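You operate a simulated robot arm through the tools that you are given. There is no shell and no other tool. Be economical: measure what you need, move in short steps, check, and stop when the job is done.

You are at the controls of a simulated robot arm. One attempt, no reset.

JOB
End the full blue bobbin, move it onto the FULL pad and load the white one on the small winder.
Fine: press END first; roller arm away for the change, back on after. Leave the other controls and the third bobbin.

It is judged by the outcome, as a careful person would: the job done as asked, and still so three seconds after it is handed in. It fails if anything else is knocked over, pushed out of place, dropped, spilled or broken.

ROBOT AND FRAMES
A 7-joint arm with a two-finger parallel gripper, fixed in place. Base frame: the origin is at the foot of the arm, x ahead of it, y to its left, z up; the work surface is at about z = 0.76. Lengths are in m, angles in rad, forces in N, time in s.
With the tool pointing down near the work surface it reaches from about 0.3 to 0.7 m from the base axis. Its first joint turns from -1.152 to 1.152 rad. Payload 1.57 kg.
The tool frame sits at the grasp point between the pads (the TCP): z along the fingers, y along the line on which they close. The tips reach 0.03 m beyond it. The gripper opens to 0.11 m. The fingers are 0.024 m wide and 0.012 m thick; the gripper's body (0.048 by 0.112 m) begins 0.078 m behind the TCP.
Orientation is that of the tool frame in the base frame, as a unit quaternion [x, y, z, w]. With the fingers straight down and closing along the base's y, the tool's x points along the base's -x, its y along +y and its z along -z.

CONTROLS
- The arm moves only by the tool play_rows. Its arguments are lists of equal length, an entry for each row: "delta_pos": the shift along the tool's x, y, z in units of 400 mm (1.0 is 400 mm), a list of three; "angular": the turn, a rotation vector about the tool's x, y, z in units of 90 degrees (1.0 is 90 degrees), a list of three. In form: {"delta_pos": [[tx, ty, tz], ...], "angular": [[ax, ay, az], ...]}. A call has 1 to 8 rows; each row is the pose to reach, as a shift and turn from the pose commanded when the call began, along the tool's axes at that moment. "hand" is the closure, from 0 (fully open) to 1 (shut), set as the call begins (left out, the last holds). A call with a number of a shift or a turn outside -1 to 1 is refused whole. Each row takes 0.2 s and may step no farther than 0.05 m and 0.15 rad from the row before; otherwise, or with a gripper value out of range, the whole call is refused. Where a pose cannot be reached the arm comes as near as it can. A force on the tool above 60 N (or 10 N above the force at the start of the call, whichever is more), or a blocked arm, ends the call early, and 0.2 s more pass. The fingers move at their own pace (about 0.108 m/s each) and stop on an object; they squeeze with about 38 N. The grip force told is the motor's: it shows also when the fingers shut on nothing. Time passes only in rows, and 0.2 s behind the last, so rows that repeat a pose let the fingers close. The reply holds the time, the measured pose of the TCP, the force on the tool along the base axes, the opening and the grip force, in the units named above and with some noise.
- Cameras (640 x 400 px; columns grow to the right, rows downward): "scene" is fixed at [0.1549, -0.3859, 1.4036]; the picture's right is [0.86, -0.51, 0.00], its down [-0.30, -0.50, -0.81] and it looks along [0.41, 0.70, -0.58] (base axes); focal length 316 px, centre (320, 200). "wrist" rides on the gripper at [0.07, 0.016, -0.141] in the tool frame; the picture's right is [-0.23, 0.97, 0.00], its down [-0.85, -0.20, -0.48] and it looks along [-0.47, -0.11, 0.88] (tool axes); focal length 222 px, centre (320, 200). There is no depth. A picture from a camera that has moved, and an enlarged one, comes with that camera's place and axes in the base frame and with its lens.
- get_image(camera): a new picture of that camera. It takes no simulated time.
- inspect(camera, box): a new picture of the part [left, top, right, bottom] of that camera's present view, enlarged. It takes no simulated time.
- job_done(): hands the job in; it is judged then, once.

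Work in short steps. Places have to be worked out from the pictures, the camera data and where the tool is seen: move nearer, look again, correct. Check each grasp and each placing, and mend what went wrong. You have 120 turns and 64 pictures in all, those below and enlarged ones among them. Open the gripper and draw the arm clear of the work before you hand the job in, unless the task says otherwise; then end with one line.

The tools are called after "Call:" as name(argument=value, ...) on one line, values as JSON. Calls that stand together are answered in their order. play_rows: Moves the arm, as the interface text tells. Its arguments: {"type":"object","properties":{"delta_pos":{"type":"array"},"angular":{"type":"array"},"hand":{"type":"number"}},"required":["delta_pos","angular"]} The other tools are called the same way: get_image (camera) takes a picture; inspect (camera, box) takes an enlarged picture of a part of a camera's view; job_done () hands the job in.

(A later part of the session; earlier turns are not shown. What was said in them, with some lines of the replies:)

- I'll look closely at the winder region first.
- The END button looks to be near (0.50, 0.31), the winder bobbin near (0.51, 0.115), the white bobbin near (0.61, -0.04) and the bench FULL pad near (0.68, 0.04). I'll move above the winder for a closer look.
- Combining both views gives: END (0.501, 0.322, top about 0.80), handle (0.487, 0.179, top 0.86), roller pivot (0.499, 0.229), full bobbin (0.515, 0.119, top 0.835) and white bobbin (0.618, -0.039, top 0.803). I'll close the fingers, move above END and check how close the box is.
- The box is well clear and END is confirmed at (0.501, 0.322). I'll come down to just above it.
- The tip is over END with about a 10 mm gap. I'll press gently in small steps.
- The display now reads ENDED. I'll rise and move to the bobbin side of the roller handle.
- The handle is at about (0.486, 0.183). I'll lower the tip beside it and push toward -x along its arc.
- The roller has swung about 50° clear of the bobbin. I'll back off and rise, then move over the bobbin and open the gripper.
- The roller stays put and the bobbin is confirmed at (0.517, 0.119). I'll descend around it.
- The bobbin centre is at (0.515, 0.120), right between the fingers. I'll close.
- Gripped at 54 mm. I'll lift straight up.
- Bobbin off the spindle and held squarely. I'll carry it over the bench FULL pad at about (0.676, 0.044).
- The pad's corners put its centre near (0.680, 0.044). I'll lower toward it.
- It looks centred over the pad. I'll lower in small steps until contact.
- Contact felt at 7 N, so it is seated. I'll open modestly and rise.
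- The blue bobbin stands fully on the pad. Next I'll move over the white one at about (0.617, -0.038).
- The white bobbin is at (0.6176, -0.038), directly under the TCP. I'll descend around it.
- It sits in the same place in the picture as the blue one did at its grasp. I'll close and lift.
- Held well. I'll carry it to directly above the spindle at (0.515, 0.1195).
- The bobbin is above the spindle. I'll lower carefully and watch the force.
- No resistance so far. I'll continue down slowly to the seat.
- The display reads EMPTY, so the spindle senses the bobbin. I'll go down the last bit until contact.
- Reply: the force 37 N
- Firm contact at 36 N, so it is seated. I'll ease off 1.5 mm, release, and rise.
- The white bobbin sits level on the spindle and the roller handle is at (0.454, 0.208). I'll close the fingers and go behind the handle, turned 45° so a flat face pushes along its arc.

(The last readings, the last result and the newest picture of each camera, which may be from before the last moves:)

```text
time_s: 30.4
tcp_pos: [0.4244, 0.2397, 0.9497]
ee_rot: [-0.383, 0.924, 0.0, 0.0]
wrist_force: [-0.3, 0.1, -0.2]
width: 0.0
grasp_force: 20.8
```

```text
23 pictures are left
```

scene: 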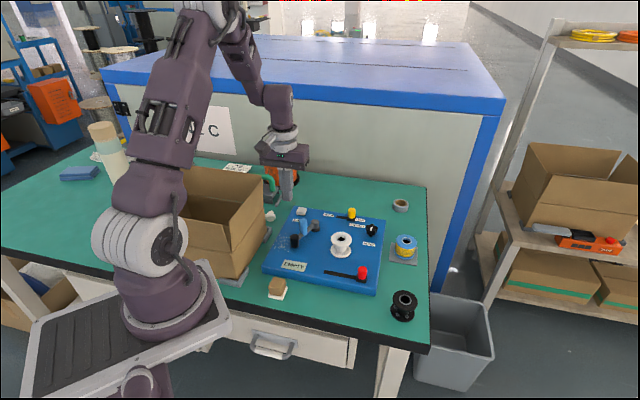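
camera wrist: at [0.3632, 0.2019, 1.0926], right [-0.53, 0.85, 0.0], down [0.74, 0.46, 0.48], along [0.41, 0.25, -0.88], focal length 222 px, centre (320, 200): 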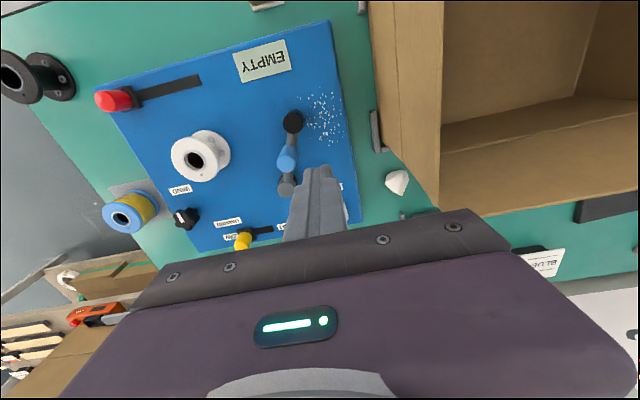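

The box clears by more than 4 cm. I'll lower behind the handle and push it most of the way back along its arc.

Call:
play_rows(delta_pos=[[0, 0, 0.11], [0, 0, 0.2125], [0.005, -0.03, 0.2125], [0.0099, -0.0587, 0.2125], [0.0159, -0.0866, 0.2125], [0.0152, -0.1135, 0.2125], [0.0085, -0.1414, 0.2125]], angular=[[0, 0, 0], [0, 0, 0], [0, 0, 0], [0, 0, 0], [0, 0, 0], [0, 0, 0], [0, 0, 0]])

Call:
inspect(camera="scene", box=[290, 180, 400, 280])

Call:
inspect(camera="wrist", box=[160, 60, 400, 240])

```text
time_s: 32.0
tcp_pos: [0.4617, 0.197, 0.8663]
ee_rot: [-0.382, 0.924, 0.0, 0.0]
wrist_force: [0.0, 0.8, 0.6]
width: 0.0002
grasp_force: 22.3
```

```text
4.00 times, centred on (345, 230) of scene
camera zoom: at [0.1549, -0.3859, 1.4036], right [0.86, -0.51, 0.0], down [-0.3, -0.5, -0.81], along [0.41, 0.7, -0.58], focal length 1263 px, centre (220, 80)
```

zoom: 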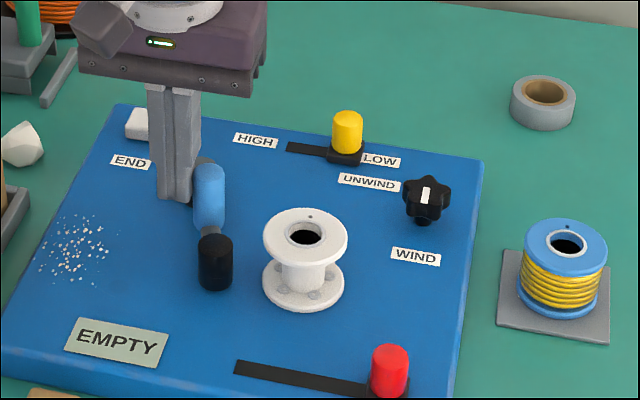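

```text
2.22 times, centred on (280, 150) of wrist
camera zoom: at [0.4016, 0.1591, 1.0075], right [-0.53, 0.85, 0.0], down [0.75, 0.46, 0.48], along [0.41, 0.25, -0.88], focal length 494 px, centre (409, 311)
```

zoom: 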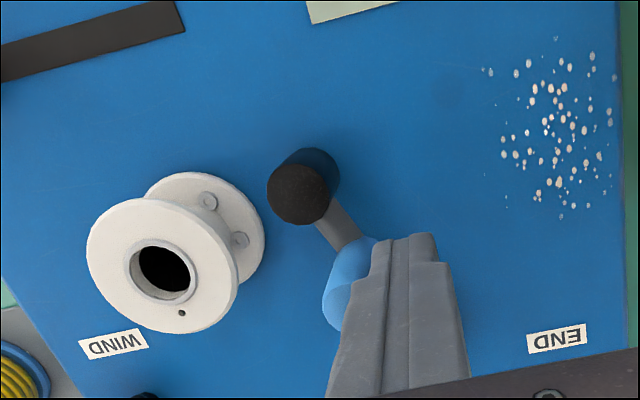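

The push works and roughly 1.5 cm of roller gap is left. I'll continue along the arc.

Call:
play_rows(delta_pos=[[-0.005, -0.012, 0], [-0.0103, -0.0237, 0]], angular=[[0, 0, 0], [0, 0, 0]])

Call:
inspect(camera="scene", box=[310, 205, 370, 260])

Call:
inspect(camera="wrist", box=[180, 100, 350, 225])

```text
time_s: 32.6
tcp_pos: [0.4721, 0.1935, 0.8656]
ee_rot: [-0.383, 0.924, 0.0, -0.001]
wrist_force: [-8.1, 0.9, 2.6]
width: 0.0001
grasp_force: 20.9
```

```text
7.27 times, centred on (340, 232) of scene
camera zoom: at [0.1546, -0.3859, 1.4037], right [0.86, -0.51, 0.0], down [-0.3, -0.5, -0.81], along [0.41, 0.7, -0.58], focal length 2296 px, centre (174, -36)
```

zoom: 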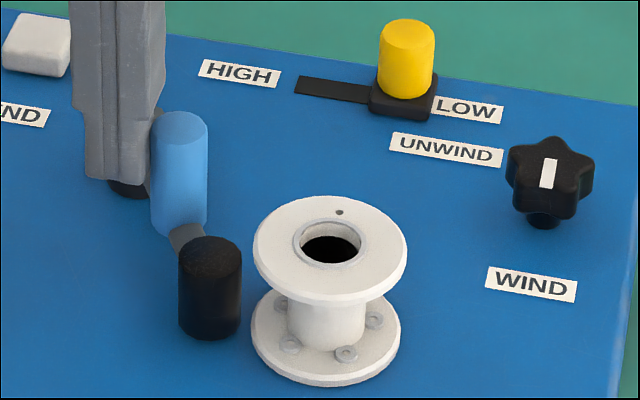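

```text
3.20 times, centred on (265, 162) of wrist
camera zoom: at [0.4104, 0.1555, 1.0077], right [-0.53, 0.85, 0.0], down [0.75, 0.46, 0.48], along [0.4, 0.25, -0.88], focal length 711 px, centre (496, 320)
```

zoom: 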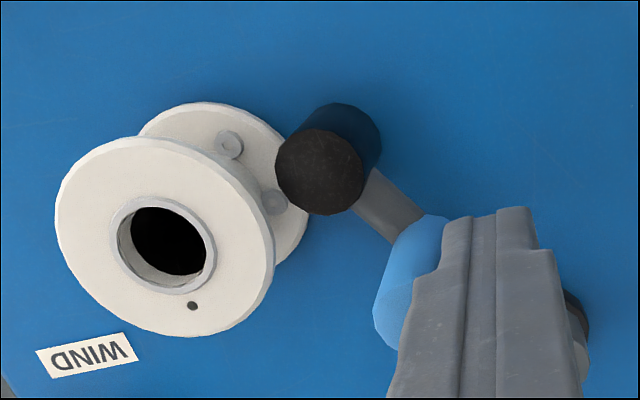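

A gap of a few mm remains, so I'll advance in small steps.

Call:
play_rows(delta_pos=[[-0.0039, -0.005, 0], [-0.0078, -0.01, 0]], angular=[[0, 0, 0], [0, 0, 0]])

Call:
inspect(camera="scene", box=[310, 205, 370, 260])

Call:
inspect(camera="wrist", box=[180, 100, 350, 225])

```text
time_s: 33.2
tcp_pos: [0.4724, 0.1931, 0.8663]
ee_rot: [-0.383, 0.924, 0.001, -0.005]
wrist_force: [-52.1, 8.2, 22.7]
width: 0.0
grasp_force: 21.4
```

```text
7.27 times, centred on (340, 232) of scene
camera zoom: at [0.1533, -0.3859, 1.4038], right [0.86, -0.51, 0.0], down [-0.29, -0.5, -0.81], along [0.41, 0.7, -0.58], focal length 2296 px, centre (174, -36)
```

zoom: 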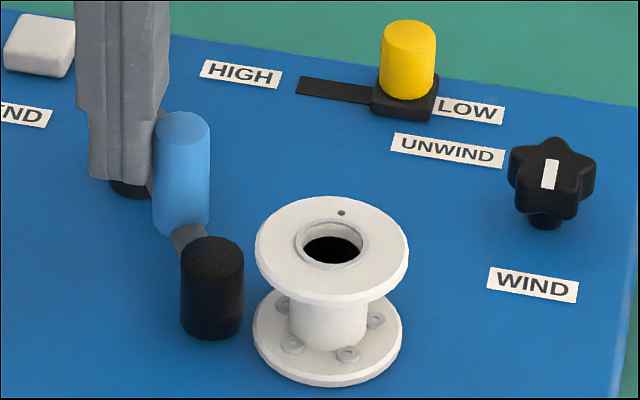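

```text
3.20 times, centred on (265, 162) of wrist
camera zoom: at [0.4123, 0.1558, 1.008], right [-0.53, 0.85, 0.0], down [0.75, 0.47, 0.47], along [0.4, 0.25, -0.88], focal length 711 px, centre (496, 320)
```

zoom: 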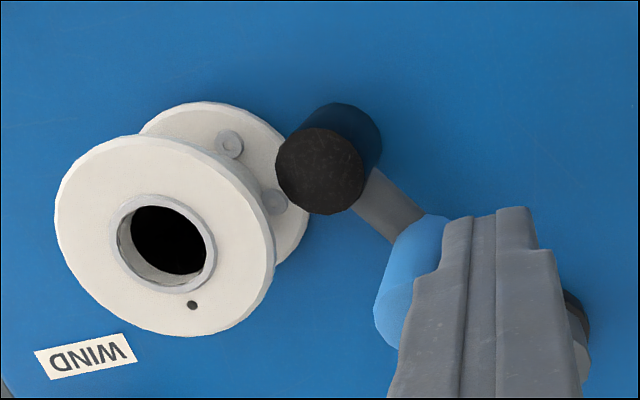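

The handle now meets a firm stop, and its position matches the original picture. I'll back off and rise to check.

Call:
play_rows(delta_pos=[[0.005, 0.01, 0], [0.005, 0.05, 0], [0.005, 0.05, -0.1], [0.005, 0.05, -0.2], [0.005, 0.05, -0.3], [0.005, 0.05, -0.4]], angular=[[0, 0, 0], [0, 0, 0], [0, 0, 0], [0, 0, 0], [0, 0, 0], [0, 0, 0]])

Call:
inspect(camera="scene", box=[290, 200, 390, 265])

Call:
get_image(camera="wrist")

```text
time_s: 34.6
tcp_pos: [0.4609, 0.2058, 1.0262]
ee_rot: [-0.383, 0.924, 0.0, -0.001]
wrist_force: [-0.2, 0.8, 0.7]
width: 0.0
grasp_force: 21.6
```

```text
6.15 times, centred on (340, 232) of scene
camera zoom: at [0.1549, -0.3859, 1.4036], right [0.86, -0.51, 0.0], down [-0.3, -0.5, -0.81], along [0.41, 0.7, -0.58], focal length 1943 px, centre (197, 0)
```

zoom: 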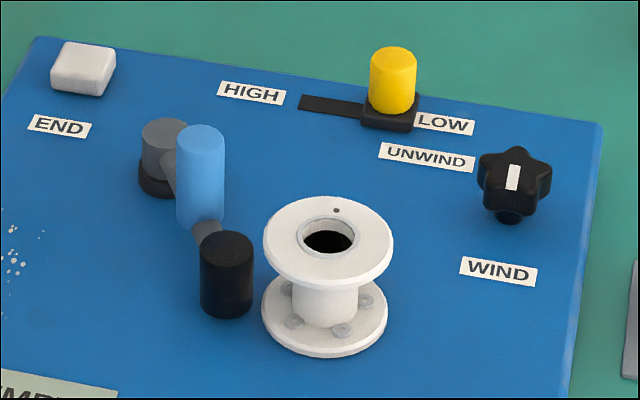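

```text
15 pictures are left
camera wrist: at [0.3993, 0.1676, 1.1682], right [-0.53, 0.85, 0.0], down [0.75, 0.46, 0.48], along [0.41, 0.25, -0.88], focal length 222 px, centre (320, 200)
```

wrist: 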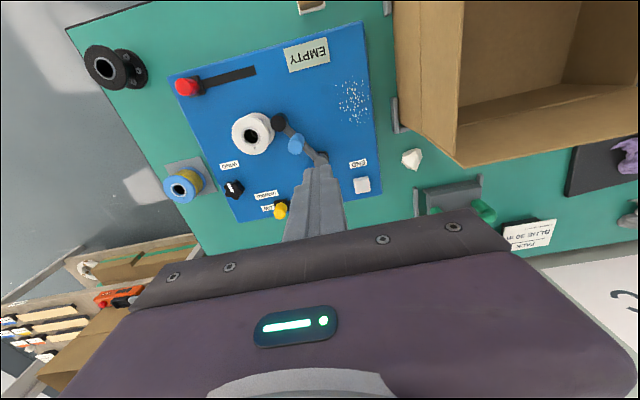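

The roller is back exactly at its original place, with the white bobbin seated. I'll open the gripper, draw clear and take a last look.

Call:
play_rows(delta_pos=[[0.059, 0.059, -0.045], [0.118, 0.118, -0.09], [0.177, 0.177, -0.125], [0.177, 0.177, -0.125]], angular=[[0, 0, 0], [0, 0, 0], [0, 0, 0], [0, 0, 0]], hand=0)

Call:
inspect(camera="scene", box=[250, 190, 440, 325])

```text
time_s: 35.6
tcp_pos: [0.3607, 0.2057, 1.0761]
ee_rot: [-0.383, 0.924, 0.0, 0.0]
wrist_force: [-0.5, -0.8, -0.8]
width: 0.1099
grasp_force: 0.1
```

```text
2.96 times, centred on (345, 258) of scene
camera zoom: at [0.1549, -0.3859, 1.4036], right [0.86, -0.51, 0.0], down [-0.3, -0.5, -0.81], along [0.41, 0.7, -0.58], focal length 936 px, centre (246, 30)
```

zoom: 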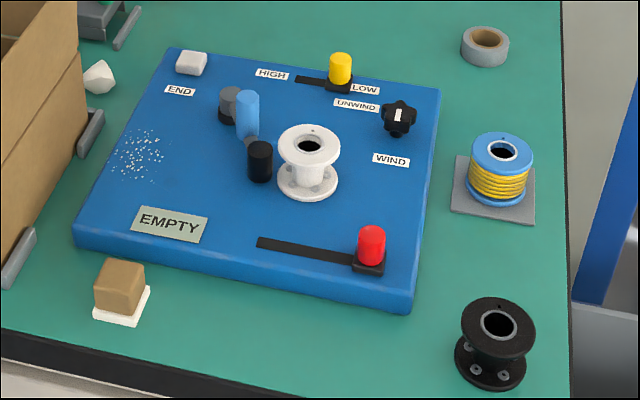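

Everything is in place: blue bobbin on the FULL pad, white one loaded, roller back, other controls and the black bobbin unmoved. I'm handing it in.

Call:
job_done()

```text
The job is handed in.
```

I pressed END first, put the full blue bobbin on the FULL pad, loaded the white one on the winder and swung the roller arm back on; the other controls and the black bobbin were not touched.
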